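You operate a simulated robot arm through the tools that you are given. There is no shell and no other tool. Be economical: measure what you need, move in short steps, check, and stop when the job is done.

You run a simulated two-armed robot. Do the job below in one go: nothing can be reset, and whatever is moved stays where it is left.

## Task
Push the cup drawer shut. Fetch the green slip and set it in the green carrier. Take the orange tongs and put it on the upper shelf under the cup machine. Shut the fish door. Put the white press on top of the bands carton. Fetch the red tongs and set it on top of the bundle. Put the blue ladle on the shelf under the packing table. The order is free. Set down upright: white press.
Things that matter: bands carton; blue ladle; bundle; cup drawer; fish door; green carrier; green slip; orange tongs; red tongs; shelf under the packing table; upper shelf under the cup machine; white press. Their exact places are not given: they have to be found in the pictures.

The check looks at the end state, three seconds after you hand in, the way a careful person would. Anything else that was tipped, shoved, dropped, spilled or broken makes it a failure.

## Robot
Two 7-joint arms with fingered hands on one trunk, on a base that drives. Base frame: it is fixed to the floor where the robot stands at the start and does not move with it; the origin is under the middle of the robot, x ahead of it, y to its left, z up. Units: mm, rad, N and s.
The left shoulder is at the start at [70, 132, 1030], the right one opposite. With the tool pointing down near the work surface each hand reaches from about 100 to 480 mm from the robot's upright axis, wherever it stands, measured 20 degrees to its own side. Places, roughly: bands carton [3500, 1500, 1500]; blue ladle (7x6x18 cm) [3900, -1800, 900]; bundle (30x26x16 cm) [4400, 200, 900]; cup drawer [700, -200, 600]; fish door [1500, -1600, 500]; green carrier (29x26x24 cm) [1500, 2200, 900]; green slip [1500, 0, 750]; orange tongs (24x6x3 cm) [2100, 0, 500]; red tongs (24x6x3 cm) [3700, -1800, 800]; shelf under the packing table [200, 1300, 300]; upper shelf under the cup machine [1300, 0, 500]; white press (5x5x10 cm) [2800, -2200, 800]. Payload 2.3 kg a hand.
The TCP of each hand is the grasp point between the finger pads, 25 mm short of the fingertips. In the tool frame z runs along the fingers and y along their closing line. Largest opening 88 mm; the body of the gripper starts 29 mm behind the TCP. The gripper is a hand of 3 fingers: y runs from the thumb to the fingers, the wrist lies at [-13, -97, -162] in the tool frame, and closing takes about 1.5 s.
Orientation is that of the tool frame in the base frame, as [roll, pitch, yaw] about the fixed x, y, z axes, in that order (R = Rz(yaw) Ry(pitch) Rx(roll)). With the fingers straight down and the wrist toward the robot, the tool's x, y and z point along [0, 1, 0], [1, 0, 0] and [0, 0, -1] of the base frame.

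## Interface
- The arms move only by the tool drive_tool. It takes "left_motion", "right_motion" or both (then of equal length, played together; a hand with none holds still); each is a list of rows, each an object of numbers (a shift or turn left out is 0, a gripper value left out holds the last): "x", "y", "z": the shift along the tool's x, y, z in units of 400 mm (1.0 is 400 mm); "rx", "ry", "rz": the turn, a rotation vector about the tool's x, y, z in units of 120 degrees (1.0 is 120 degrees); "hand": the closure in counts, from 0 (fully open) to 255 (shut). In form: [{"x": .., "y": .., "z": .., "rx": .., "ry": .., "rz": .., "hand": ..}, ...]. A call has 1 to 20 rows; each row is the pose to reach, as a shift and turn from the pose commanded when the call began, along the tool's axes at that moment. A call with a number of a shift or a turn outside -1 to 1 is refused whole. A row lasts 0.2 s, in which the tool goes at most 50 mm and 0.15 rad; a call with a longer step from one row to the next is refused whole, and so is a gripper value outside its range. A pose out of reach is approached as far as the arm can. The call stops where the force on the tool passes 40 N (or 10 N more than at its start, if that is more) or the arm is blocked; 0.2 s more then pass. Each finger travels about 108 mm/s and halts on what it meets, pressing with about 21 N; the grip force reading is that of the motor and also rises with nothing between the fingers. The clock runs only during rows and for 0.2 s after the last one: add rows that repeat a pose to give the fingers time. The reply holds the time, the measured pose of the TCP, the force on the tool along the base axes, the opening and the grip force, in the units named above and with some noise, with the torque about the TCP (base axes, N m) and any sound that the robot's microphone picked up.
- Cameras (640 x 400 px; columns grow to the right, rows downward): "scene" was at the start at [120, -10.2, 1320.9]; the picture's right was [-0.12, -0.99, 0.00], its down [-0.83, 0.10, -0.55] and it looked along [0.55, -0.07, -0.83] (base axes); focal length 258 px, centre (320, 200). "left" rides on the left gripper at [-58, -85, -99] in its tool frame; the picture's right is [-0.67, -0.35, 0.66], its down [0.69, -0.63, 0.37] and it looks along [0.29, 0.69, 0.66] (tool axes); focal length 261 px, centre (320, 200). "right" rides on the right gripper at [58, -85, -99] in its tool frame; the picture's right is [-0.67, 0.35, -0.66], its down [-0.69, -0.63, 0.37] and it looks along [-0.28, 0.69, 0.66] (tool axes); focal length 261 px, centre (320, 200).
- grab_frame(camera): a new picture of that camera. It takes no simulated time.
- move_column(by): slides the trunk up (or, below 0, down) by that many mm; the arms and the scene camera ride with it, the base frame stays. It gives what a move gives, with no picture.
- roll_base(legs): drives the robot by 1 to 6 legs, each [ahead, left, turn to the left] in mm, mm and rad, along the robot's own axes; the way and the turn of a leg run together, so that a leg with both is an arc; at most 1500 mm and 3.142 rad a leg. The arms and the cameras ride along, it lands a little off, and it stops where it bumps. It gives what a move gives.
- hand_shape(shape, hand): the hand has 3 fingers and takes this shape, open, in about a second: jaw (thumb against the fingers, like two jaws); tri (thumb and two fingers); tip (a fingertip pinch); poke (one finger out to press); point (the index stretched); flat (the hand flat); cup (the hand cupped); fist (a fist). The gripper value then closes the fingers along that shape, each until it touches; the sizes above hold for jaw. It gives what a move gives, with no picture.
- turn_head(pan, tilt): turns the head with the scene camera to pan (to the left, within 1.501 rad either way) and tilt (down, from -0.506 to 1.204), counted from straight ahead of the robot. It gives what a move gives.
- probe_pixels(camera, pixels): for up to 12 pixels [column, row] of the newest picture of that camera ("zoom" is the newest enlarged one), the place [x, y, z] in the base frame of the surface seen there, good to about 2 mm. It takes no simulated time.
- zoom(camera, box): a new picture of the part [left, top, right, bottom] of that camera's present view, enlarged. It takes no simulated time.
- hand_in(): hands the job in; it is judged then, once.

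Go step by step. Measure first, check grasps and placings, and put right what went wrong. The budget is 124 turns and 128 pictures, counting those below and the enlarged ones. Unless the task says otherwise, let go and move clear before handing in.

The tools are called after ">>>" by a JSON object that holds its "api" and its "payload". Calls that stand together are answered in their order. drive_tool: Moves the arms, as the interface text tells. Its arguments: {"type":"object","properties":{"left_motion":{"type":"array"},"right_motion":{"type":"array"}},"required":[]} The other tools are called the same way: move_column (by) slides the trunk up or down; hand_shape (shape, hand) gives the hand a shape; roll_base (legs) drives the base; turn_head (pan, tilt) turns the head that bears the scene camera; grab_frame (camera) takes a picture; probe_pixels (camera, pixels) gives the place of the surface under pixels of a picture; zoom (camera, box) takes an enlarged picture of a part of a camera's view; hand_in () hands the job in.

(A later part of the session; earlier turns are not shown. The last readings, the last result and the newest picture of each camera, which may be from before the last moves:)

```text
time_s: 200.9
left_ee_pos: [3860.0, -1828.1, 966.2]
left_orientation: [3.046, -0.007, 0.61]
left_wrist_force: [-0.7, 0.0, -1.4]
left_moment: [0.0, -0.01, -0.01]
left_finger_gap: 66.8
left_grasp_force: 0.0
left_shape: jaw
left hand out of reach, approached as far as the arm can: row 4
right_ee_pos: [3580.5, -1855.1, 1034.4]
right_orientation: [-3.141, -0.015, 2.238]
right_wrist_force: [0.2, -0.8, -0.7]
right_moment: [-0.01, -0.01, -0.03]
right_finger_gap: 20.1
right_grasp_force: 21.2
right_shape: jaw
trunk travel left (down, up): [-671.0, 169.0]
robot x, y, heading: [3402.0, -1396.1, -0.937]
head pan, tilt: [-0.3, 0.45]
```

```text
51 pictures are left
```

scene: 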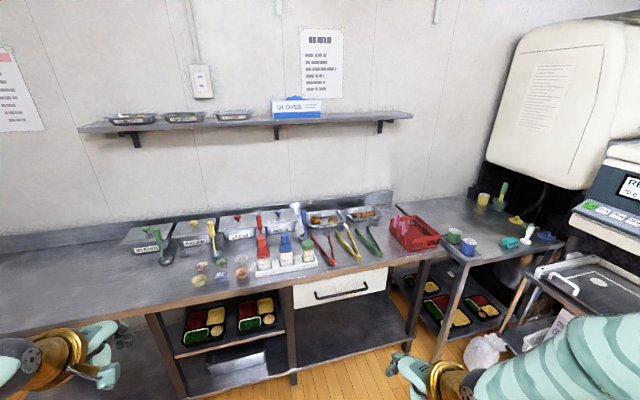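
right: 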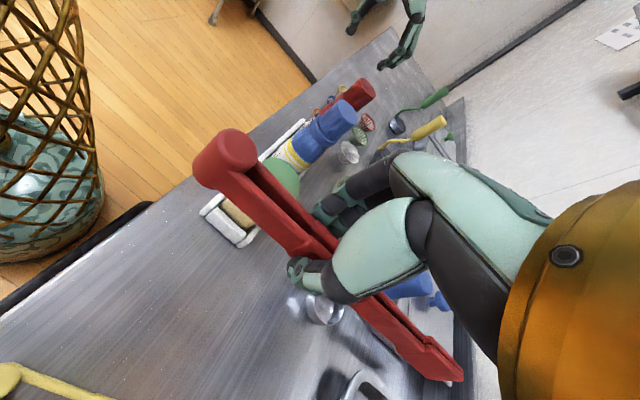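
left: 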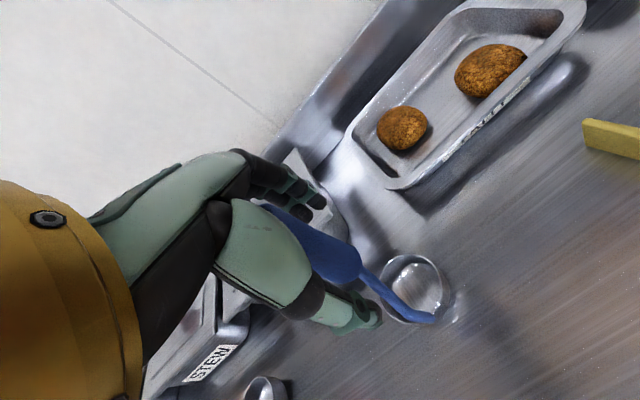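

The handle is between the fingers. I close and lift 100 mm, then retract.

>>> {"api": "drive_tool", "payload": {"left_motion": [{"hand": 150}, {"hand": 220}, {"hand": 255}, {"hand": 255}, {"hand": 255}, {"hand": 255}, {"y": 0.008, "z": -0.09}, {"y": 0.015, "z": -0.18}, {"y": 0.02, "z": -0.23}, {"y": -0.08, "z": -0.24}, {"y": -0.19, "z": -0.25}, {"y": -0.3, "z": -0.25}, {"y": -0.3, "z": -0.25}]}}

>>> {"api": "grab_frame", "payload": {"camera": "left"}}

```text
time_s: 203.8
left_ee_pos: [3835.8, -1824.7, 1093.4]
left_orientation: [3.048, -0.007, 0.611]
left_wrist_force: [0.1, 0.9, -1.3]
left_moment: [0.04, 0.02, -0.02]
left_finger_gap: 14.1
left_grasp_force: 21.3
left_shape: jaw
left hand out of reach, approached as far as the arm can: row 10, 11, 12, 13
right_ee_pos: [3580.3, -1855.5, 1033.9]
right_orientation: [3.142, -0.014, 2.238]
right_wrist_force: [-0.7, 0.9, -0.5]
right_moment: [0.03, -0.01, 0.01]
right_finger_gap: 20.0
right_grasp_force: 21.0
right_shape: jaw
trunk travel left (down, up): [-671.0, 169.0]
robot x, y, heading: [3403.7, -1399.2, -0.94]
head pan, tilt: [-0.3, 0.45]
```

```text
50 pictures are left
```

left: 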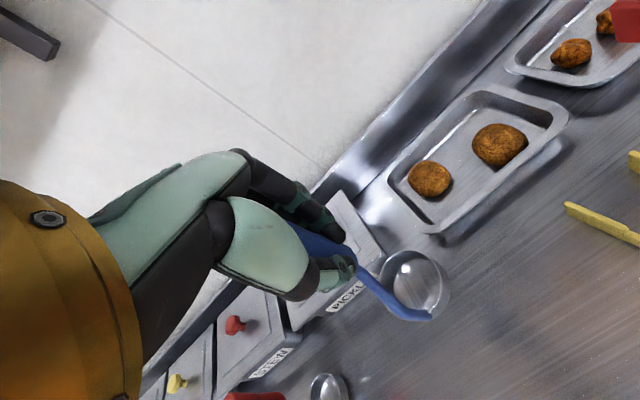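

Ladle held (gap 14). I raise the trunk, back away, turn toward the bundle and look.

>>> {"api": "move_column", "payload": {"by": 60}}

>>> {"api": "roll_base", "payload": {"legs": [[-650, 0, 0], [0, 0, 1.57], [700, 0, 0]]}}

>>> {"api": "turn_head", "payload": {"pan": 0, "tilt": 0.3}}

>>> {"api": "grab_frame", "payload": {"camera": "scene"}}

```text
time_s: 204.8
left_ee_pos: [3837.3, -1826.4, 1152.1]
left_orientation: [3.046, -0.006, 0.609]
left_wrist_force: [-1.0, 0.6, -1.9]
left_moment: [-0.01, 0.0, -0.01]
left_finger_gap: 14.2
left_grasp_force: 21.1
left_shape: jaw
right_ee_pos: [3581.8, -1855.1, 1093.7]
right_orientation: [3.14, -0.016, 2.237]
right_wrist_force: [-0.3, -0.3, 0.2]
right_moment: [0.02, 0.01, -0.01]
right_finger_gap: 20.1
right_grasp_force: 21.2
right_shape: jaw
trunk travel left (down, up): [-731.0, 109.0]
robot x, y, heading: [3405.8, -1400.3, -0.935]
head pan, tilt: [-0.3, 0.45]
```

```text
time_s: 215.6
left_ee_pos: [3995.0, -25.5, 1152.5]
left_orientation: [3.046, -0.008, 2.185]
left_wrist_force: [-0.3, 0.1, -1.4]
left_moment: [-0.03, 0.02, 0.03]
left_finger_gap: 13.4
left_grasp_force: 21.1
left_shape: jaw
right_ee_pos: [4028.1, -282.5, 1094.5]
right_orientation: [3.141, -0.013, -2.471]
right_wrist_force: [-0.5, 0.9, -0.5]
right_moment: [-0.01, 0.0, 0.0]
right_finger_gap: 19.9
right_grasp_force: 21.6
right_shape: jaw
trunk travel left (down, up): [-731.0, 109.0]
robot x, y, heading: [3576.9, -456.8, 0.639]
head pan, tilt: [-0.3, 0.45]
```

```text
time_s: 216.4
left_ee_pos: [3997.8, -25.2, 1153.3]
left_orientation: [3.048, -0.006, 2.185]
left_wrist_force: [0.7, -0.1, -1.9]
left_moment: [-0.01, 0.03, 0.01]
left_finger_gap: 13.3
left_grasp_force: 21.3
left_shape: jaw
right_ee_pos: [4028.8, -280.4, 1093.4]
right_orientation: [-3.141, -0.017, -2.469]
right_wrist_force: [0.6, 0.1, -0.9]
right_moment: [-0.01, 0.02, 0.03]
right_finger_gap: 19.8
right_grasp_force: 21.1
right_shape: jaw
trunk travel left (down, up): [-731.0, 109.0]
robot x, y, heading: [3575.6, -458.1, 0.638]
head pan, tilt: [0.0, 0.3]
```

```text
49 pictures are left
```

scene: 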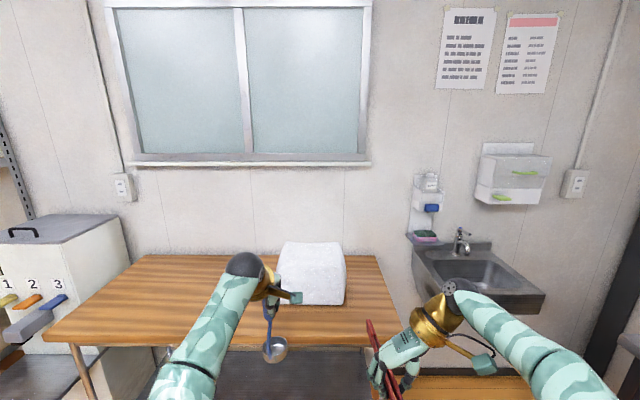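

The white bundle stands on the wooden table (315,270). I measure it.

>>> {"api": "probe_pixels", "payload": {"camera": "scene", "pixels": [[290, 245], [335, 246], [300, 256], [340, 258], [320, 250], [320, 285], [342, 285], [190, 320], [340, 340], [385, 275], [350, 262]]}}

>>> {"api": "zoom", "payload": {"camera": "scene", "box": [230, 220, 430, 345]}}

```text
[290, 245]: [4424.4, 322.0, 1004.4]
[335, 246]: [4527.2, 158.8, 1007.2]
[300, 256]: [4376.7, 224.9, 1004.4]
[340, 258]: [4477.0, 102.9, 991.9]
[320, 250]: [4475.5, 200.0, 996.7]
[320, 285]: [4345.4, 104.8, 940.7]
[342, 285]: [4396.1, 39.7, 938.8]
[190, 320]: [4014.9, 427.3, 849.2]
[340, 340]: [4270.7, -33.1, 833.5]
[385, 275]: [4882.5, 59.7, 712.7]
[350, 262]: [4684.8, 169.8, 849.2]
```

```text
3.20 times, centred on (330, 282) of scene
```

zoom: 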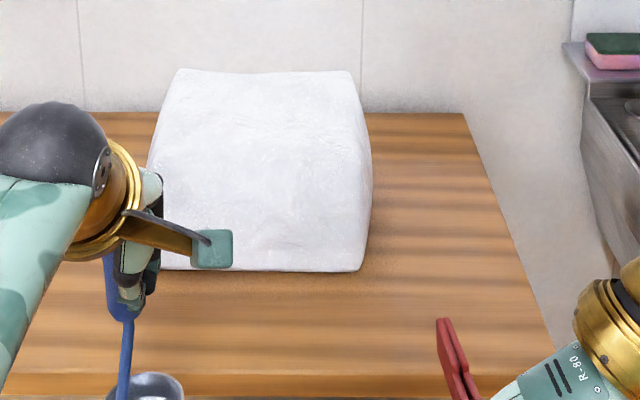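

Bundle top z≈1005, centre about s 3690, d 2455. I turn the right hand back square so the tongs lie across the bundle, then drive up.

>>> {"api": "drive_tool", "payload": {"right_motion": [{"rz": 0.07}, {"rz": 0.14}, {"rz": 0.21}, {"rz": 0.28}, {"rz": 0.35}, {"rz": 0.42}, {"rz": 0.49}, {"rz": 0.56}, {"rz": 0.63}, {"rz": 0.7}, {"rz": 0.76}, {"rz": 0.76}]}}

>>> {"api": "roll_base", "payload": {"legs": [[0, 180, -0.007], [560, 0, 0]]}}

>>> {"api": "turn_head", "payload": {"pan": -0.1, "tilt": 0.6}}

>>> {"api": "grab_frame", "payload": {"camera": "scene"}}

>>> {"api": "grab_frame", "payload": {"camera": "right"}}

```text
time_s: 219.0
left_ee_pos: [3997.8, -25.1, 1153.1]
left_orientation: [3.048, -0.008, 2.185]
left_wrist_force: [-0.7, -0.1, -1.4]
left_moment: [0.02, -0.01, 0.0]
left_finger_gap: 13.5
left_grasp_force: 20.7
left_shape: jaw
right_ee_pos: [4028.4, -280.7, 1093.5]
right_orientation: [-3.128, 0.0, 2.222]
right_wrist_force: [0.3, -0.1, 0.5]
right_moment: [0.03, 0.04, 0.0]
right_finger_gap: 20.1
right_grasp_force: 21.2
right_shape: jaw
trunk travel left (down, up): [-731.0, 109.0]
robot x, y, heading: [3577.7, -459.3, 0.636]
head pan, tilt: [0.0, 0.3]
```

```text
time_s: 223.4
left_ee_pos: [4348.2, 445.1, 1153.2]
left_orientation: [3.046, -0.008, 2.177]
left_wrist_force: [-1.0, 0.2, -1.4]
left_moment: [0.0, 0.01, 0.02]
left_finger_gap: 13.1
left_grasp_force: 20.4
left_shape: jaw
right_ee_pos: [4377.8, 188.7, 1094.3]
right_orientation: [-3.128, 0.0, 2.214]
right_wrist_force: [-1.1, -0.1, -0.6]
right_moment: [0.01, 0.02, 0.01]
right_finger_gap: 20.0
right_grasp_force: 20.7
right_shape: jaw
trunk travel left (down, up): [-731.0, 109.0]
robot x, y, heading: [3921.4, 16.0, 0.63]
head pan, tilt: [0.0, 0.3]
```

```text
time_s: 224.2
left_ee_pos: [4349.3, 445.3, 1152.2]
left_orientation: [3.047, -0.008, 2.177]
left_wrist_force: [-0.2, 0.8, -1.6]
left_moment: [0.0, 0.01, 0.03]
left_finger_gap: 13.5
left_grasp_force: 20.8
left_shape: jaw
right_ee_pos: [4379.0, 188.9, 1093.6]
right_orientation: [-3.126, 0.001, 2.215]
right_wrist_force: [1.2, 0.1, -0.7]
right_moment: [0.01, 0.07, 0.01]
right_finger_gap: 20.2
right_grasp_force: 21.0
right_shape: jaw
trunk travel left (down, up): [-731.0, 109.0]
robot x, y, heading: [3923.0, 15.1, 0.633]
head pan, tilt: [-0.099, 0.6]
```

```text
47 pictures are left
```

scene: 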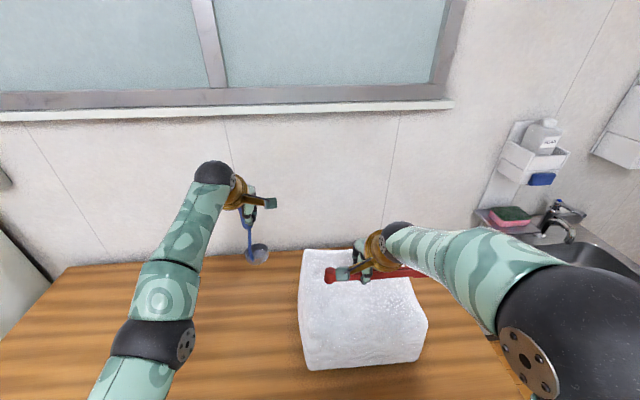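

```text
46 pictures are left
```

right: 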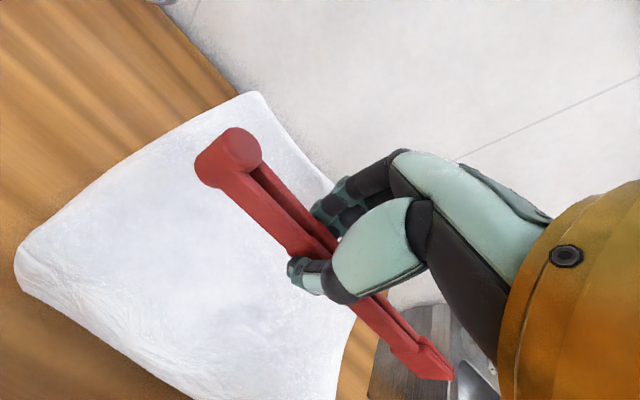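

>>> {"api": "probe_pixels", "payload": {"camera": "scene", "pixels": [[306, 255], [322, 330], [418, 318], [305, 360], [412, 290], [360, 310], [345, 295], [330, 274], [415, 272], [380, 300]]}}

>>> {"api": "probe_pixels", "payload": {"camera": "right", "pixels": [[255, 98], [30, 265], [180, 385], [345, 335], [270, 330], [235, 145], [435, 365], [100, 220]]}}

```text
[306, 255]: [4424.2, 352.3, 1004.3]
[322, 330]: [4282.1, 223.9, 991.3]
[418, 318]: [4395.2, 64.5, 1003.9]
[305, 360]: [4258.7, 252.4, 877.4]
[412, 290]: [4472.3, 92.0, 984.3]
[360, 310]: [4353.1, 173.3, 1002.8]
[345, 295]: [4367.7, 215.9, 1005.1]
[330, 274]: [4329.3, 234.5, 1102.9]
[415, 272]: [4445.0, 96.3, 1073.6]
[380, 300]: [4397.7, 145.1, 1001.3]
```

```text
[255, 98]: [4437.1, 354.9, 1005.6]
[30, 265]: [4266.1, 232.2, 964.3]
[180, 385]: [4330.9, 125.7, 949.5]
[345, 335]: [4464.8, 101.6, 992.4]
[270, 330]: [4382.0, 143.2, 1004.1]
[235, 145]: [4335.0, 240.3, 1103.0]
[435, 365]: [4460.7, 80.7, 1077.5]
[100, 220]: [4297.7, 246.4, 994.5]
```

Tongs span d 2350–2570, slightly right and tilted ~7°. I shift 15 mm left, 35 mm forward, level, and lower to just above the top.

>>> {"api": "drive_tool", "payload": {"right_motion": [{"x": 0.02, "y": 0.045, "ry": -0.025}, {"x": 0.0375, "y": 0.0875, "ry": -0.055}, {"x": 0.0375, "y": 0.0875, "z": 0.06, "ry": -0.055}, {"x": 0.0375, "y": 0.0875, "z": 0.12, "ry": -0.055}, {"x": 0.0375, "y": 0.0875, "z": 0.138, "ry": -0.055}, {"x": 0.0375, "y": 0.0875, "z": 0.138, "ry": -0.055}]}}

>>> {"api": "zoom", "payload": {"camera": "scene", "box": [280, 220, 440, 380]}}

```text
time_s: 225.6
left_ee_pos: [4349.2, 444.9, 1152.8]
left_orientation: [3.048, -0.007, 2.178]
left_wrist_force: [0.5, 0.1, -0.4]
left_moment: [0.0, 0.03, 0.0]
left_finger_gap: 13.4
left_grasp_force: 20.6
left_shape: jaw
right_ee_pos: [4396.6, 222.1, 1037.1]
right_orientation: [-3.128, 0.117, 2.217]
right_wrist_force: [-0.4, 0.6, -0.3]
right_moment: [0.0, 0.05, 0.0]
right_finger_gap: 20.1
right_grasp_force: 20.6
right_shape: jaw
trunk travel left (down, up): [-731.0, 109.0]
robot x, y, heading: [3922.8, 15.6, 0.631]
head pan, tilt: [-0.099, 0.6]
```

```text
2.50 times, centred on (360, 300) of scene
```

zoom: 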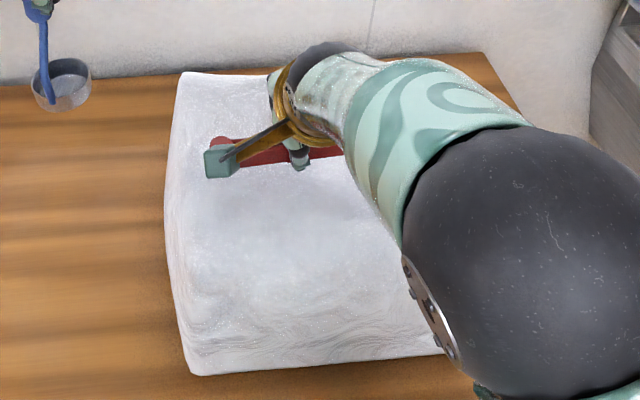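

Just above the top. I lower to contact, open and lift off.

>>> {"api": "drive_tool", "payload": {"right_motion": [{"z": 0.008}, {"z": 0.01, "hand": 180}, {"z": 0.01, "hand": 90}, {"z": 0.01, "hand": 0}, {"z": 0.01, "hand": 0}, {"z": 0.01, "hand": 0}, {"z": -0.08}, {"z": -0.18}, {"z": -0.28}]}}

>>> {"api": "roll_base", "payload": {"legs": [[-300, 0, 0]]}}

>>> {"api": "grab_frame", "payload": {"camera": "scene"}}

```text
time_s: 227.6
left_ee_pos: [4347.8, 446.2, 1152.5]
left_orientation: [3.049, -0.006, 2.177]
left_wrist_force: [-1.0, -0.4, -0.5]
left_moment: [0.01, -0.01, -0.02]
left_finger_gap: 13.7
left_grasp_force: 21.2
left_shape: jaw
right_ee_pos: [4390.0, 234.0, 1150.1]
right_orientation: [-3.127, 0.118, 2.216]
right_wrist_force: [-0.4, 0.1, -0.6]
right_moment: [-0.04, 0.0, 0.0]
right_finger_gap: 87.6
right_grasp_force: 0.0
right_shape: jaw
trunk travel left (down, up): [-731.0, 109.0]
robot x, y, heading: [3922.9, 14.4, 0.629]
head pan, tilt: [-0.099, 0.6]
```

```text
time_s: 229.6
left_ee_pos: [4106.5, 271.2, 1150.1]
left_orientation: [3.049, -0.007, 2.177]
left_wrist_force: [1.4, 1.5, -1.4]
left_moment: [-0.02, 0.0, 0.03]
left_finger_gap: 13.4
left_grasp_force: 20.8
left_shape: jaw
right_ee_pos: [4148.7, 57.0, 1148.1]
right_orientation: [-3.124, 0.116, 2.218]
right_wrist_force: [0.6, -0.4, 0.1]
right_moment: [-0.02, 0.01, -0.04]
right_finger_gap: 87.5
right_grasp_force: 0.1
right_shape: jaw
trunk travel left (down, up): [-731.0, 109.0]
robot x, y, heading: [3679.9, -160.0, 0.627]
head pan, tilt: [-0.099, 0.6]
```

```text
44 pictures are left
```

scene: 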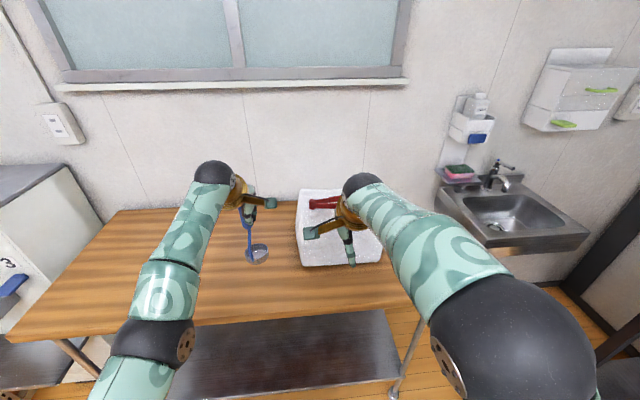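

The red tongs lie on the bundle (325,203). Next the white press: drive to its table with the free right hand.

>>> {"api": "roll_base", "payload": {"legs": [[0, 0, -1.567], [480, 0, 0], [0, -1500, 0], [0, -150, 0]]}}

>>> {"api": "turn_head", "payload": {"pan": -0.2, "tilt": 0.7}}

>>> {"api": "grab_frame", "payload": {"camera": "scene"}}

```text
time_s: 244.3
left_ee_pos: [3066.3, -1947.4, 1152.9]
left_orientation: [3.047, -0.004, 0.605]
left_wrist_force: [-0.3, -0.5, -1.6]
left_moment: [0.01, 0.0, 0.01]
left_finger_gap: 13.4
left_grasp_force: 21.2
left_shape: jaw
right_ee_pos: [2854.4, -1987.0, 1149.1]
right_orientation: [-3.128, 0.118, 0.644]
right_wrist_force: [0.4, 0.4, -0.2]
right_moment: [0.01, -0.01, 0.01]
right_finger_gap: 87.7
right_grasp_force: 0.1
right_shape: jaw
trunk travel left (down, up): [-731.0, 109.0]
robot x, y, heading: [2636.1, -1525.2, -0.942]
head pan, tilt: [-0.099, 0.6]
```

```text
time_s: 245.0
left_ee_pos: [3062.8, -1947.9, 1152.6]
left_orientation: [3.049, -0.007, 0.608]
left_wrist_force: [0.1, 0.7, -1.3]
left_moment: [0.02, -0.01, 0.02]
left_finger_gap: 13.2
left_grasp_force: 20.7
left_shape: jaw
right_ee_pos: [2851.7, -1989.0, 1149.7]
right_orientation: [-3.129, 0.116, 0.642]
right_wrist_force: [0.0, -1.0, 0.2]
right_moment: [-0.03, -0.02, 0.0]
right_finger_gap: 87.6
right_grasp_force: 0.0
right_shape: jaw
trunk travel left (down, up): [-731.0, 109.0]
robot x, y, heading: [2635.4, -1526.5, -0.943]
head pan, tilt: [-0.201, 0.7]
```

```text
43 pictures are left
```

scene: 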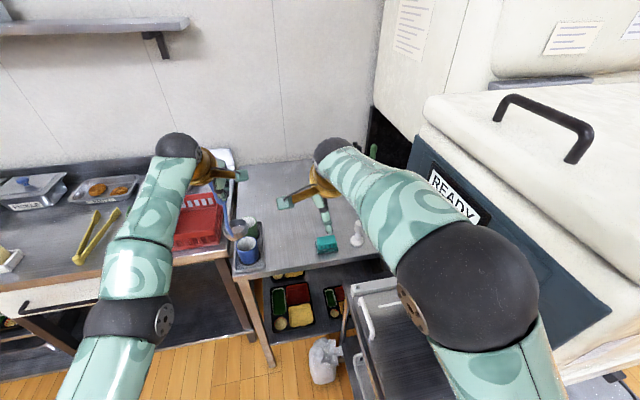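

The white press is at (357,235). The right elbow is near the READY machine, so I measure clearances.

>>> {"api": "zoom", "payload": {"camera": "scene", "box": [300, 190, 420, 290]}}

>>> {"api": "probe_pixels", "payload": {"camera": "scene", "pixels": [[357, 225], [357, 243], [520, 290], [550, 300], [600, 310], [440, 150], [375, 300], [360, 350], [470, 230], [325, 240], [300, 262], [430, 350]]}}

```text
4.00 times, centred on (360, 240) of scene
```

zoom: 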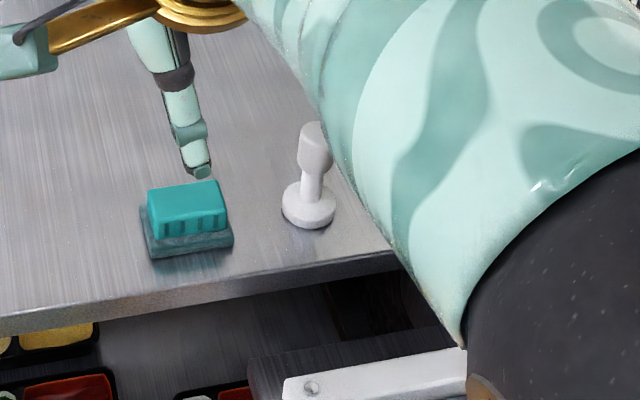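

```text
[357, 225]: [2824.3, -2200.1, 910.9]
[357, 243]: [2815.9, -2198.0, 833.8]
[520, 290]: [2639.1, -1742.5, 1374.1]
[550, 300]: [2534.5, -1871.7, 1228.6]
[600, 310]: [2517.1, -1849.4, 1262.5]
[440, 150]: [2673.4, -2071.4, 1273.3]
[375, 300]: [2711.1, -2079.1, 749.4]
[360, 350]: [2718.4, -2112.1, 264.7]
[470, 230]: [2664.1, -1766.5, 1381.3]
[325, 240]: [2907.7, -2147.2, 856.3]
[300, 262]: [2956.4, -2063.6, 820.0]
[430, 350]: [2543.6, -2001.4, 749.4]
```

Press centre ≈ [2826,-2206], s 979, d 3447, top ~920; machine face at s≈940, cart at s<1000. I move the base 130 ahead and 40 left and turn the right hand 30° so its wrist stays left of the press.

>>> {"api": "roll_base", "payload": {"legs": [[0, 45, 0], [130, 0, 0]]}}

>>> {"api": "drive_tool", "payload": {"right_motion": [{"rz": 0.07, "ry": 0.02}, {"rz": 0.14, "ry": 0.04}, {"rz": 0.2, "ry": 0.055}, {"rz": 0.25, "ry": 0.055}, {"rz": 0.25, "ry": 0.055}]}}

>>> {"api": "grab_frame", "payload": {"camera": "right"}}

>>> {"api": "grab_frame", "payload": {"camera": "scene"}}

```text
time_s: 246.7
left_ee_pos: [3175.1, -2024.1, 1153.9]
left_orientation: [3.044, -0.007, 0.606]
left_wrist_force: [-0.9, 1.1, -1.0]
left_moment: [0.01, 0.0, 0.02]
left_finger_gap: 13.4
left_grasp_force: 20.7
left_shape: jaw
right_ee_pos: [2962.7, -2065.0, 1151.0]
right_orientation: [-3.129, 0.116, 0.645]
right_wrist_force: [-0.1, 0.0, -0.3]
right_moment: [-0.04, -0.05, -0.01]
right_finger_gap: 87.4
right_grasp_force: 0.1
right_shape: jaw
trunk travel left (down, up): [-731.0, 109.0]
robot x, y, heading: [2744.1, -1603.5, -0.947]
head pan, tilt: [-0.201, 0.7]
```

```text
refused: row 1 steps farther than a row can; nothing moved
```

```text
41 pictures are left
```

right: 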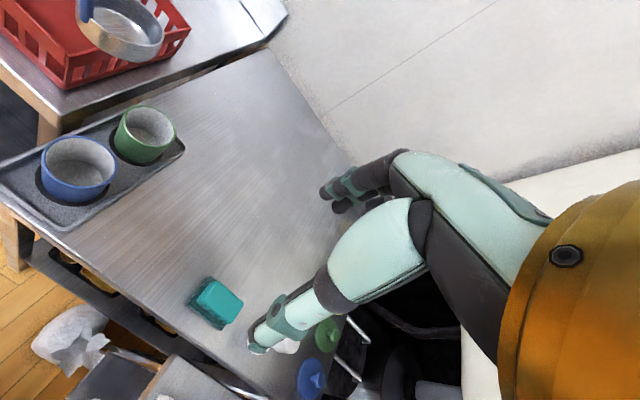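

```text
40 pictures are left
```

scene: 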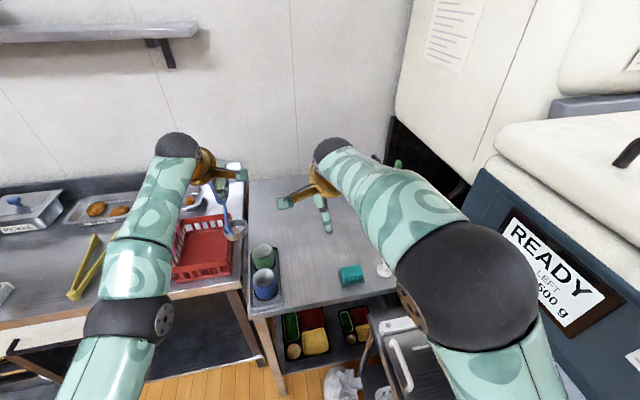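

The combined turn was slightly too fast; I redo it with smaller steps, moving over the press at z≈1010.

>>> {"api": "drive_tool", "payload": {"right_motion": [{"x": -0.1, "y": 0.02, "z": 0.012, "rz": 0.065, "ry": 0.015, "hand": 30}, {"x": -0.2, "y": 0.04, "z": 0.024, "rz": 0.13, "ry": 0.03, "hand": 30}, {"x": -0.3, "y": 0.06, "z": 0.035, "rz": 0.19, "ry": 0.045, "hand": 30}, {"x": -0.4, "y": 0.07, "z": 0.046, "rz": 0.25, "ry": 0.055, "hand": 30}, {"x": -0.482, "y": 0.076, "z": 0.056, "rz": 0.25, "ry": 0.055}, {"x": -0.47, "y": 0.076, "z": 0.17, "rz": 0.25, "ry": 0.055}, {"x": -0.455, "y": 0.076, "z": 0.29, "rz": 0.25, "ry": 0.055}, {"x": -0.441, "y": 0.076, "z": 0.406, "rz": 0.25, "ry": 0.055}, {"x": -0.441, "y": 0.076, "z": 0.406, "rz": 0.25, "ry": 0.055}]}}

>>> {"api": "grab_frame", "payload": {"camera": "right"}}

```text
time_s: 248.7
left_ee_pos: [3175.3, -2025.3, 1151.6]
left_orientation: [3.046, -0.007, 0.608]
left_wrist_force: [-0.6, -0.5, -1.4]
left_moment: [0.01, 0.0, 0.03]
left_finger_gap: 13.5
left_grasp_force: 21.0
left_shape: jaw
right_ee_pos: [2828.1, -2206.1, 1007.8]
right_orientation: [3.125, -0.003, 0.12]
right_wrist_force: [0.3, 0.1, 0.3]
right_moment: [0.0, -0.03, -0.03]
right_finger_gap: 77.6
right_grasp_force: 0.1
right_shape: jaw
trunk travel left (down, up): [-731.0, 109.0]
robot x, y, heading: [2747.0, -1598.7, -0.941]
head pan, tilt: [-0.201, 0.7]
```

```text
39 pictures are left
```

right: 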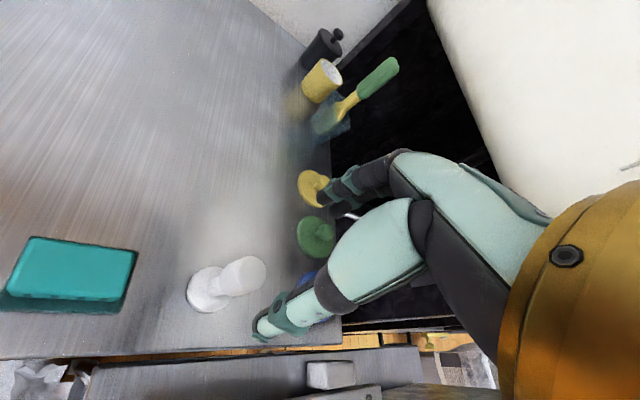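

>>> {"api": "probe_pixels", "payload": {"camera": "right", "pixels": [[252, 262], [262, 275], [240, 285], [228, 278], [205, 295], [200, 275], [222, 300], [195, 300]]}}

>>> {"api": "zoom", "payload": {"camera": "right", "box": [170, 230, 330, 350]}}

```text
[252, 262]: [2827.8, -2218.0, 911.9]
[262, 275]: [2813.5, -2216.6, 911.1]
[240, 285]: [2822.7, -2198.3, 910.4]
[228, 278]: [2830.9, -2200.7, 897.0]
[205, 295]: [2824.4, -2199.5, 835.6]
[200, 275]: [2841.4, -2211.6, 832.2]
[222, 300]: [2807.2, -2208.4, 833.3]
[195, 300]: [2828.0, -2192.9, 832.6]
```

```text
3.33 times, centred on (250, 290) of right
```

zoom: 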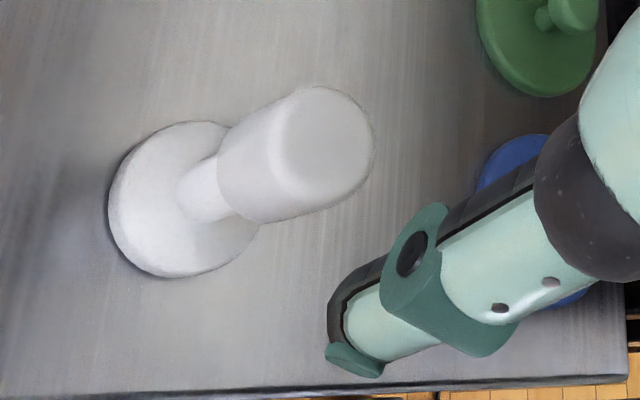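

Knob centre ≈ [2823,-2210], top 914. I correct by 5 mm, descend to z 895, close and lift.

>>> {"api": "drive_tool", "payload": {"right_motion": [{"x": -0.014, "y": 0.011, "z": 0.1}, {"x": -0.014, "y": 0.011, "z": 0.2}, {"x": -0.014, "y": 0.011, "z": 0.282}, {"x": -0.014, "y": 0.011, "z": 0.282}, {"x": -0.014, "y": 0.011, "z": 0.282, "hand": 100}, {"x": -0.014, "y": 0.011, "z": 0.282, "hand": 170}, {"x": -0.014, "y": 0.011, "z": 0.282, "hand": 255}, {"x": -0.014, "y": 0.011, "z": 0.282, "hand": 255}, {"x": -0.014, "y": 0.011, "z": 0.282, "hand": 255}, {"x": -0.014, "y": 0.011, "z": 0.282, "hand": 255}]}}

>>> {"api": "grab_frame", "payload": {"camera": "right"}}

```text
time_s: 250.9
left_ee_pos: [3186.0, -2024.6, 1148.9]
left_orientation: [3.051, 0.001, 0.607]
left_wrist_force: [-0.4, -0.1, -0.2]
left_moment: [-0.02, 0.0, -0.02]
left_finger_gap: 13.4
left_grasp_force: 21.4
left_shape: jaw
right_ee_pos: [2828.8, -2210.9, 895.3]
right_orientation: [3.127, 0.008, 0.121]
right_wrist_force: [0.5, 0.2, -0.1]
right_moment: [0.0, 0.02, 0.0]
right_finger_gap: 15.9
right_grasp_force: 21.1
right_shape: jaw
trunk travel left (down, up): [-731.0, 109.0]
robot x, y, heading: [2742.7, -1603.7, -0.94]
head pan, tilt: [-0.201, 0.7]
```

```text
37 pictures are left
```

right: 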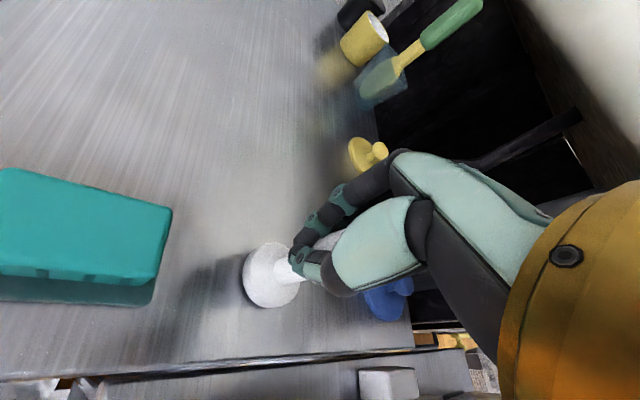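

Gripped (gap 16, 21 N). I lift 130 mm and draw left, away from the machine.

>>> {"api": "drive_tool", "payload": {"right_motion": [{"x": 0.01, "z": -0.06}, {"x": 0.04, "z": -0.16}, {"x": 0.08, "z": -0.26}, {"x": 0.12, "z": -0.34}, {"x": 0.22, "z": -0.35}, {"x": 0.32, "z": -0.35}, {"x": 0.32, "z": -0.35}]}}

>>> {"api": "grab_frame", "payload": {"camera": "right"}}

```text
time_s: 252.5
left_ee_pos: [3175.0, -2027.4, 1153.2]
left_orientation: [3.048, -0.007, 0.606]
left_wrist_force: [-0.7, 0.5, -1.1]
left_moment: [0.02, -0.04, 0.02]
left_finger_gap: 13.3
left_grasp_force: 20.2
left_shape: jaw
right_ee_pos: [2946.5, -2195.2, 1035.8]
right_orientation: [3.127, -0.001, 0.12]
right_wrist_force: [-0.8, -1.2, -0.8]
right_moment: [0.0, -0.04, 0.0]
right_finger_gap: 15.6
right_grasp_force: 21.5
right_shape: jaw
trunk travel left (down, up): [-731.0, 109.0]
robot x, y, heading: [2748.2, -1603.3, -0.94]
head pan, tilt: [-0.201, 0.7]
```

```text
36 pictures are left
```

right: 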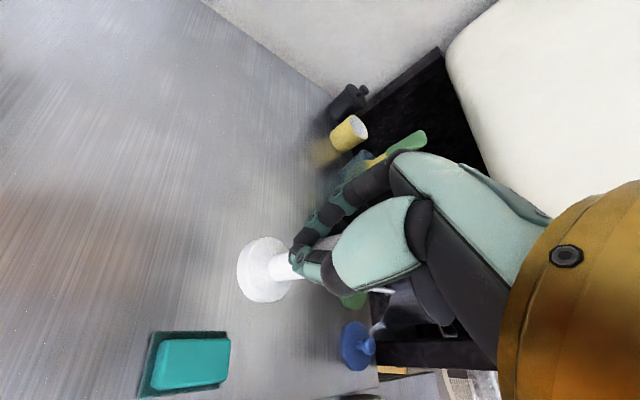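

The press is held upright (base 78 mm below the TCP). Now to the rack with the bands carton; I drive round and look.

>>> {"api": "roll_base", "payload": {"legs": [[-220, 0, 0], [0, 1400, 0], [0, 0, 1.57], [0, 1500, 0], [0, 330, 0]]}}

>>> {"api": "turn_head", "payload": {"pan": 0, "tilt": 0}}

>>> {"api": "grab_frame", "payload": {"camera": "scene"}}

```text
time_s: 273.4
left_ee_pos: [3045.4, 1296.8, 1151.5]
left_orientation: [3.048, -0.01, 2.2]
left_wrist_force: [0.0, -0.6, 0.0]
left_moment: [-0.01, 0.01, -0.01]
left_finger_gap: 13.0
left_grasp_force: 20.8
left_shape: jaw
right_ee_pos: [3221.2, 1073.0, 1035.6]
right_orientation: [3.128, -0.004, 1.714]
right_wrist_force: [-0.1, -0.4, -1.0]
right_moment: [0.05, 0.02, 0.01]
right_finger_gap: 15.7
right_grasp_force: 21.2
right_shape: jaw
trunk travel left (down, up): [-731.0, 109.0]
robot x, y, heading: [2627.7, 860.7, 0.646]
head pan, tilt: [-0.201, 0.7]
```

```text
time_s: 274.4
left_ee_pos: [3045.3, 1299.7, 1152.2]
left_orientation: [3.046, -0.005, 2.2]
left_wrist_force: [0.4, -0.2, -1.0]
left_moment: [0.02, -0.02, 0.0]
left_finger_gap: 13.0
left_grasp_force: 20.8
left_shape: jaw
right_ee_pos: [3219.8, 1075.1, 1036.2]
right_orientation: [3.126, -0.002, 1.715]
right_wrist_force: [0.6, 0.1, -1.1]
right_moment: [0.02, 0.03, 0.01]
right_finger_gap: 15.2
right_grasp_force: 20.8
right_shape: jaw
trunk travel left (down, up): [-731.0, 109.0]
robot x, y, heading: [2629.6, 860.6, 0.649]
head pan, tilt: [0.0, 0.0]
```

```text
35 pictures are left
```

scene: 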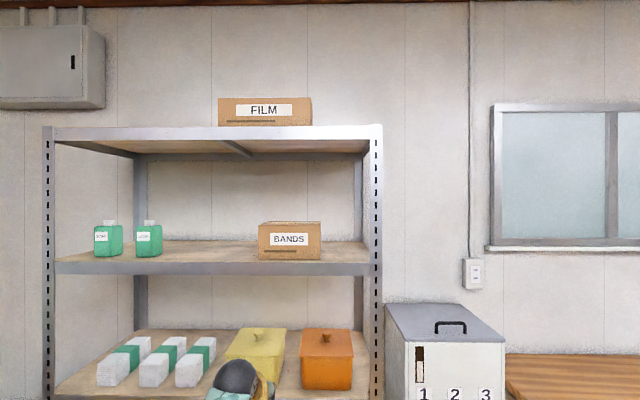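

The BANDS carton stands on the second shelf (290,240). I measure carton, shelf edges and the shelf above.

>>> {"api": "probe_pixels", "payload": {"camera": "scene", "pixels": [[290, 250], [262, 235], [318, 235], [290, 222], [275, 223], [312, 222], [200, 268], [340, 268], [200, 140], [340, 140], [377, 250], [300, 340]]}}

>>> {"api": "zoom", "payload": {"camera": "scene", "box": [230, 190, 390, 290]}}

```text
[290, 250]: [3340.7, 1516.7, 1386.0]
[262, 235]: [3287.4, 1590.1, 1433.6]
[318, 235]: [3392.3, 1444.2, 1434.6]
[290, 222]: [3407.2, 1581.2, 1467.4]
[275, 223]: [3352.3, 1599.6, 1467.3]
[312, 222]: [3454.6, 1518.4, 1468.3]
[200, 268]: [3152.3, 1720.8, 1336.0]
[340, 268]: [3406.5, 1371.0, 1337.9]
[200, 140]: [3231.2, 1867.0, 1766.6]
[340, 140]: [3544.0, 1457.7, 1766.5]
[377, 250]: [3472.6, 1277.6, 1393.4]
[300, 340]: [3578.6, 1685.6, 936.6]
```

```text
4.00 times, centred on (310, 240) of scene
```

zoom: 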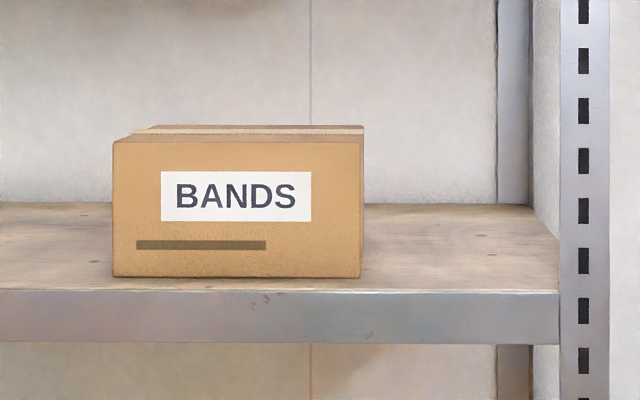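

Carton: top z 1467, front s 3590, centre d≈745; shelf edge s 3558, upper shelf underside ~1766. It is high, so I first tuck the left hand (with ladle) in beside the body.

>>> {"api": "drive_tool", "payload": {"left_motion": [{"x": 0.021, "y": -0.0825, "z": 0.038, "rz": 0.0625}, {"x": 0.0425, "y": -0.165, "z": 0.077, "rz": 0.125}, {"x": 0.064, "y": -0.2475, "z": 0.115, "rz": 0.1875}, {"x": 0.085, "y": -0.33, "z": 0.153, "rz": 0.25}, {"x": 0.106, "y": -0.4125, "z": 0.192, "rz": 0.3125}, {"x": 0.1275, "y": -0.495, "z": 0.23, "rz": 0.375}, {"x": 0.149, "y": -0.5775, "z": 0.268, "rz": 0.4375}, {"x": 0.17, "y": -0.66, "z": 0.307, "rz": 0.5}, {"x": 0.191, "y": -0.7425, "z": 0.345, "rz": 0.5625}, {"x": 0.2125, "y": -0.825, "z": 0.383, "rz": 0.625}, {"x": 0.234, "y": -0.9075, "z": 0.422, "rz": 0.6875}, {"x": 0.255, "y": -0.99, "z": 0.46, "rz": 0.75}, {"x": 0.255, "y": -0.99, "z": 0.46, "rz": 0.75}]}}

>>> {"api": "turn_head", "payload": {"pan": 0.2, "tilt": 0.7}}

>>> {"api": "grab_frame", "payload": {"camera": "scene"}}

```text
time_s: 277.2
left_ee_pos: [2735.3, 1367.1, 838.2]
left_orientation: [-3.137, -0.092, 0.626]
left_wrist_force: [-0.1, 0.5, -1.1]
left_moment: [-0.02, -0.01, 0.03]
left_finger_gap: 13.1
left_grasp_force: 20.8
left_shape: jaw
left hand out of reach, approached as far as the arm can: row 1, 2, 3, 4, 5, 6, 7, 8, 9, 10, 11, 12, 13
right_ee_pos: [3219.6, 1073.5, 1035.2]
right_orientation: [3.124, -0.002, 1.715]
right_wrist_force: [1.1, -0.2, -2.5]
right_moment: [0.0, -0.01, 0.01]
right_finger_gap: 15.1
right_grasp_force: 21.0
right_shape: jaw
trunk travel left (down, up): [-731.0, 109.0]
robot x, y, heading: [2628.2, 857.0, 0.653]
head pan, tilt: [0.0, 0.0]
```

```text
time_s: 278.3
left_ee_pos: [2735.0, 1366.9, 839.4]
left_orientation: [-3.135, -0.092, 0.627]
left_wrist_force: [-0.1, -0.2, -1.7]
left_moment: [0.01, 0.01, 0.01]
left_finger_gap: 13.0
left_grasp_force: 21.0
left_shape: jaw
right_ee_pos: [3218.5, 1074.4, 1035.3]
right_orientation: [3.126, -0.002, 1.715]
right_wrist_force: [-0.3, -0.2, -2.1]
right_moment: [0.03, 0.0, 0.04]
right_finger_gap: 15.2
right_grasp_force: 21.2
right_shape: jaw
trunk travel left (down, up): [-731.0, 109.0]
robot x, y, heading: [2629.9, 856.9, 0.652]
head pan, tilt: [0.201, 0.7]
```

```text
33 pictures are left
```

scene: 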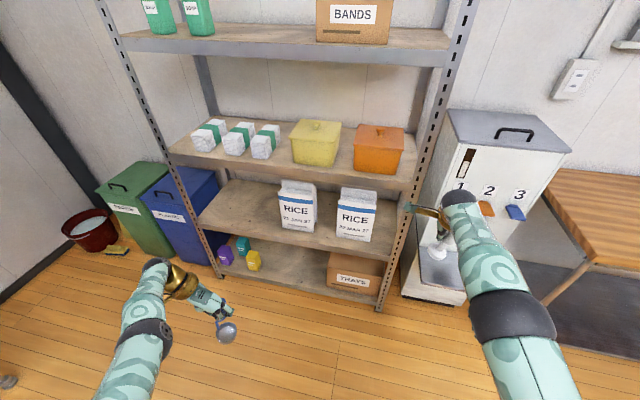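

The left arm ended at ahead 393/left 341; turning the robot 45° left keeps it clear of the rack while the right arm can reach up beside it. I turn, raise the trunk fully, and lift the press hand up close to the body in open space.

>>> {"api": "roll_base", "payload": {"legs": [[0, 0, 0.765]]}}

>>> {"api": "move_column", "payload": {"by": 108}}

>>> {"api": "drive_tool", "payload": {"right_motion": [{"x": -0.0485, "y": -0.0526, "z": -0.06, "rx": -0.008}, {"x": -0.097, "y": -0.105, "z": -0.12, "rx": -0.017}, {"x": -0.1455, "y": -0.158, "z": -0.18, "rx": -0.025}, {"x": -0.194, "y": -0.21, "z": -0.24, "rx": -0.033}, {"x": -0.243, "y": -0.263, "z": -0.31, "rx": -0.042}, {"x": -0.291, "y": -0.316, "z": -0.38, "rx": -0.05}, {"x": -0.34, "y": -0.368, "z": -0.45, "rx": -0.058}, {"x": -0.389, "y": -0.421, "z": -0.52, "rx": -0.067}, {"x": -0.437, "y": -0.473, "z": -0.59, "rx": -0.075}, {"x": -0.486, "y": -0.526, "z": -0.66, "rx": -0.083}, {"x": -0.534, "y": -0.579, "z": -0.73, "rx": -0.092}, {"x": -0.583, "y": -0.631, "z": -0.8, "rx": -0.1}, {"x": -0.631, "y": -0.684, "z": -0.87, "rx": -0.108}, {"x": -0.68, "y": -0.7365, "z": -0.95, "rx": -0.117}, {"x": -0.68, "y": -0.7365, "z": -0.95, "rx": -0.117}]}}

>>> {"api": "turn_head", "payload": {"pan": -0.8, "tilt": 0.2}}

>>> {"api": "grab_frame", "payload": {"camera": "scene"}}

```text
time_s: 280.7
left_ee_pos: [2355.3, 1298.4, 839.5]
left_orientation: [-3.136, -0.092, 1.391]
left_wrist_force: [0.6, 0.0, -1.0]
left_moment: [-0.03, -0.01, 0.01]
left_finger_gap: 13.3
left_grasp_force: 20.7
left_shape: jaw
right_ee_pos: [2905.9, 1422.2, 1035.9]
right_orientation: [3.125, -0.001, 2.478]
right_wrist_force: [0.3, 0.5, -1.6]
right_moment: [0.0, 0.01, -0.01]
right_finger_gap: 15.2
right_grasp_force: 21.0
right_shape: jaw
trunk travel left (down, up): [-731.0, 109.0]
robot x, y, heading: [2627.9, 862.1, 1.415]
head pan, tilt: [0.201, 0.7]
```

```text
time_s: 282.1
left_ee_pos: [2355.0, 1299.3, 947.5]
left_orientation: [-3.135, -0.093, 1.39]
left_wrist_force: [0.3, -0.3, -1.5]
left_moment: [0.02, -0.01, 0.01]
left_finger_gap: 13.2
left_grasp_force: 21.0
left_shape: jaw
right_ee_pos: [2906.2, 1421.7, 1143.8]
right_orientation: [3.127, -0.002, 2.478]
right_wrist_force: [0.2, 0.3, -2.0]
right_moment: [0.01, 0.02, 0.03]
right_finger_gap: 14.9
right_grasp_force: 20.8
right_shape: jaw
trunk travel left (down, up): [-839.0, 1.0]
robot x, y, heading: [2628.1, 859.0, 1.411]
head pan, tilt: [0.201, 0.7]
```

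```text
time_s: 285.3
left_ee_pos: [2354.4, 1297.9, 947.3]
left_orientation: [-3.139, -0.094, 1.39]
left_wrist_force: [-0.6, 0.3, -1.2]
left_moment: [0.01, -0.02, 0.04]
left_finger_gap: 13.3
left_grasp_force: 21.5
left_shape: jaw
right_ee_pos: [2940.2, 1014.5, 1522.0]
right_orientation: [2.881, -0.003, 2.479]
right_wrist_force: [0.2, 0.3, 0.6]
right_moment: [0.03, -0.01, -0.01]
right_finger_gap: 12.3
right_grasp_force: 21.5
right_shape: jaw
right hand out of reach, approached as far as the arm can: row 7, 8, 9, 10, 11, 12, 13, 14, 15
trunk travel left (down, up): [-839.0, 1.0]
robot x, y, heading: [2629.8, 858.0, 1.412]
head pan, tilt: [0.201, 0.7]
```

```text
time_s: 286.6
left_ee_pos: [2354.5, 1299.0, 946.7]
left_orientation: [-3.136, -0.095, 1.391]
left_wrist_force: [-0.6, 1.6, -1.3]
left_moment: [0.02, -0.01, 0.0]
left_finger_gap: 13.1
left_grasp_force: 21.2
left_shape: jaw
right_ee_pos: [2942.5, 1016.9, 1522.3]
right_orientation: [2.882, -0.004, 2.475]
right_wrist_force: [-0.7, 0.3, -0.6]
right_moment: [0.01, 0.01, 0.0]
right_finger_gap: 12.0
right_grasp_force: 20.5
right_shape: jaw
trunk travel left (down, up): [-839.0, 1.0]
robot x, y, heading: [2630.9, 859.5, 1.413]
head pan, tilt: [-0.799, 0.201]
```

```text
32 pictures are left
```

scene: 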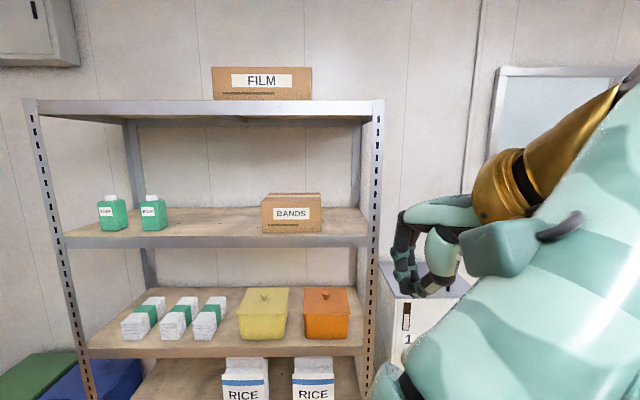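

The grip gap changed from 15 to 12 and the weight reading vanished, so the press may have slipped. I check.

>>> {"api": "grab_frame", "payload": {"camera": "right"}}

>>> {"api": "zoom", "payload": {"camera": "scene", "box": [380, 170, 500, 320]}}

```text
31 pictures are left
```

right: 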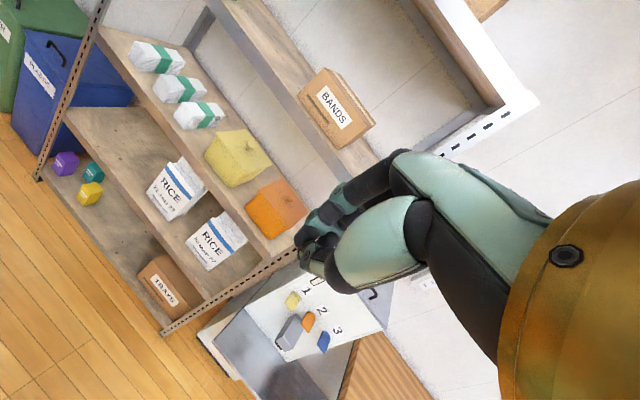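

```text
2.67 times, centred on (440, 245) of scene
```

zoom: 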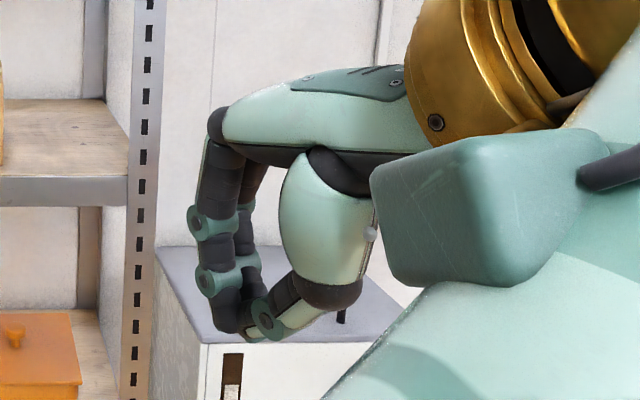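

The press is not visible in the fingers. I look down at the floor and around the body for it.

>>> {"api": "turn_head", "payload": {"pan": -0.3, "tilt": 1.0}}

>>> {"api": "grab_frame", "payload": {"camera": "scene"}}

>>> {"api": "zoom", "payload": {"camera": "right", "box": [260, 180, 420, 310]}}

```text
time_s: 287.7
left_ee_pos: [2354.8, 1299.4, 947.9]
left_orientation: [-3.138, -0.092, 1.39]
left_wrist_force: [0.1, -0.2, -1.3]
left_moment: [-0.01, -0.01, -0.01]
left_finger_gap: 13.4
left_grasp_force: 20.9
left_shape: jaw
right_ee_pos: [2943.8, 1017.6, 1522.1]
right_orientation: [2.883, -0.006, 2.477]
right_wrist_force: [1.1, 0.5, 0.1]
right_moment: [0.03, -0.01, -0.01]
right_finger_gap: 11.9
right_grasp_force: 20.4
right_shape: jaw
trunk travel left (down, up): [-839.0, 1.0]
robot x, y, heading: [2628.7, 859.9, 1.416]
head pan, tilt: [-0.3, 1.0]
```

```text
29 pictures are left
```

scene: 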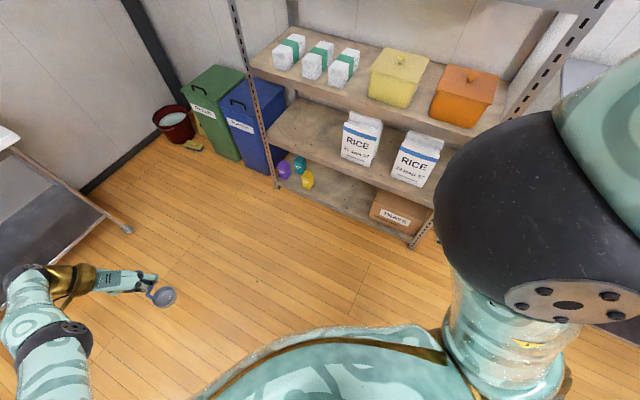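

```text
3.08 times, centred on (340, 245) of right
```

zoom: 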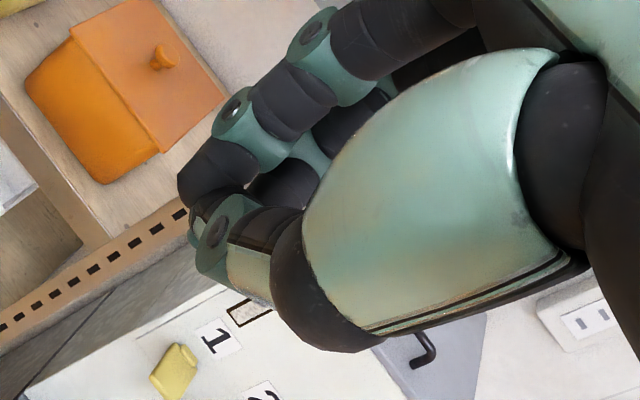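

The press has dropped during the raise; it must lie hidden near the body on the right. I lower the right arm again, back away and search the floor.

>>> {"api": "drive_tool", "payload": {"right_motion": [{"x": 0.041, "y": 0.029, "z": 0.067, "rx": 0.008, "hand": 0}, {"x": 0.083, "y": 0.059, "z": 0.134, "rx": 0.016, "hand": 0}, {"x": 0.124, "y": 0.088, "z": 0.2, "rx": 0.024}, {"x": 0.165, "y": 0.117, "z": 0.267, "rx": 0.032}, {"x": 0.206, "y": 0.147, "z": 0.334, "rx": 0.04}, {"x": 0.248, "y": 0.176, "z": 0.401, "rx": 0.048}, {"x": 0.289, "y": 0.206, "z": 0.468, "rx": 0.056}, {"x": 0.33, "y": 0.235, "z": 0.534, "rx": 0.064}, {"x": 0.372, "y": 0.264, "z": 0.601, "rx": 0.072}, {"x": 0.413, "y": 0.294, "z": 0.668, "rx": 0.08}, {"x": 0.454, "y": 0.323, "z": 0.735, "rx": 0.088}, {"x": 0.495, "y": 0.352, "z": 0.801, "rx": 0.096}, {"x": 0.537, "y": 0.382, "z": 0.868, "rx": 0.104}, {"x": 0.578, "y": 0.411, "z": 0.935, "rx": 0.117}]}}

>>> {"api": "roll_base", "payload": {"legs": [[-350, 0, 0]]}}

>>> {"api": "turn_head", "payload": {"pan": -0.3, "tilt": 0.9}}

>>> {"api": "grab_frame", "payload": {"camera": "scene"}}

```text
time_s: 290.7
left_ee_pos: [2354.0, 1299.3, 946.3]
left_orientation: [-3.136, -0.093, 1.391]
left_wrist_force: [-0.2, 0.5, -1.3]
left_moment: [-0.01, 0.0, 0.02]
left_finger_gap: 13.3
left_grasp_force: 20.7
left_shape: jaw
right_ee_pos: [2918.3, 1362.0, 1202.9]
right_orientation: [3.127, -0.002, 2.478]
right_wrist_force: [0.1, -0.8, -0.3]
right_moment: [-0.03, 0.01, -0.01]
right_finger_gap: 87.7
right_grasp_force: 0.0
right_shape: jaw
right hand out of reach, approached as far as the arm can: row 1, 2, 3, 4, 5, 6, 7, 8, 9, 10, 11, 12, 13
trunk travel left (down, up): [-839.0, 1.0]
robot x, y, heading: [2629.3, 855.5, 1.412]
head pan, tilt: [-0.3, 1.0]
```

```text
time_s: 293.0
left_ee_pos: [2301.7, 953.7, 945.5]
left_orientation: [-3.137, -0.091, 1.388]
left_wrist_force: [-0.7, 0.7, -1.1]
left_moment: [-0.01, 0.05, 0.01]
left_finger_gap: 13.4
left_grasp_force: 21.1
left_shape: jaw
right_ee_pos: [2864.0, 1014.4, 1203.0]
right_orientation: [3.127, -0.001, 2.475]
right_wrist_force: [1.0, 0.1, 0.5]
right_moment: [0.01, 0.02, 0.0]
right_finger_gap: 87.9
right_grasp_force: 0.1
right_shape: jaw
trunk travel left (down, up): [-839.0, 1.0]
robot x, y, heading: [2570.6, 514.4, 1.411]
head pan, tilt: [-0.3, 1.0]
```

```text
time_s: 293.7
left_ee_pos: [2300.7, 953.5, 947.1]
left_orientation: [-3.138, -0.092, 1.39]
left_wrist_force: [0.1, 0.0, -0.1]
left_moment: [-0.02, -0.01, -0.02]
left_finger_gap: 13.4
left_grasp_force: 21.1
left_shape: jaw
right_ee_pos: [2863.8, 1011.0, 1202.6]
right_orientation: [3.127, -0.002, 2.476]
right_wrist_force: [-0.4, -0.6, 0.0]
right_moment: [-0.02, 0.02, 0.0]
right_finger_gap: 87.7
right_grasp_force: 0.0
right_shape: jaw
trunk travel left (down, up): [-839.0, 1.0]
robot x, y, heading: [2576.3, 513.8, 1.411]
head pan, tilt: [-0.3, 0.901]
```

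```text
27 pictures are left
```

scene: 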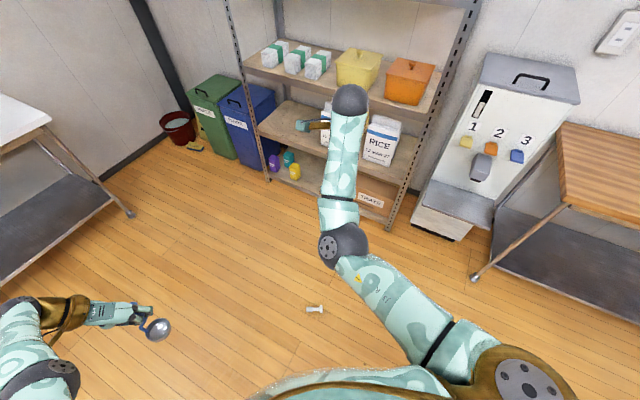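

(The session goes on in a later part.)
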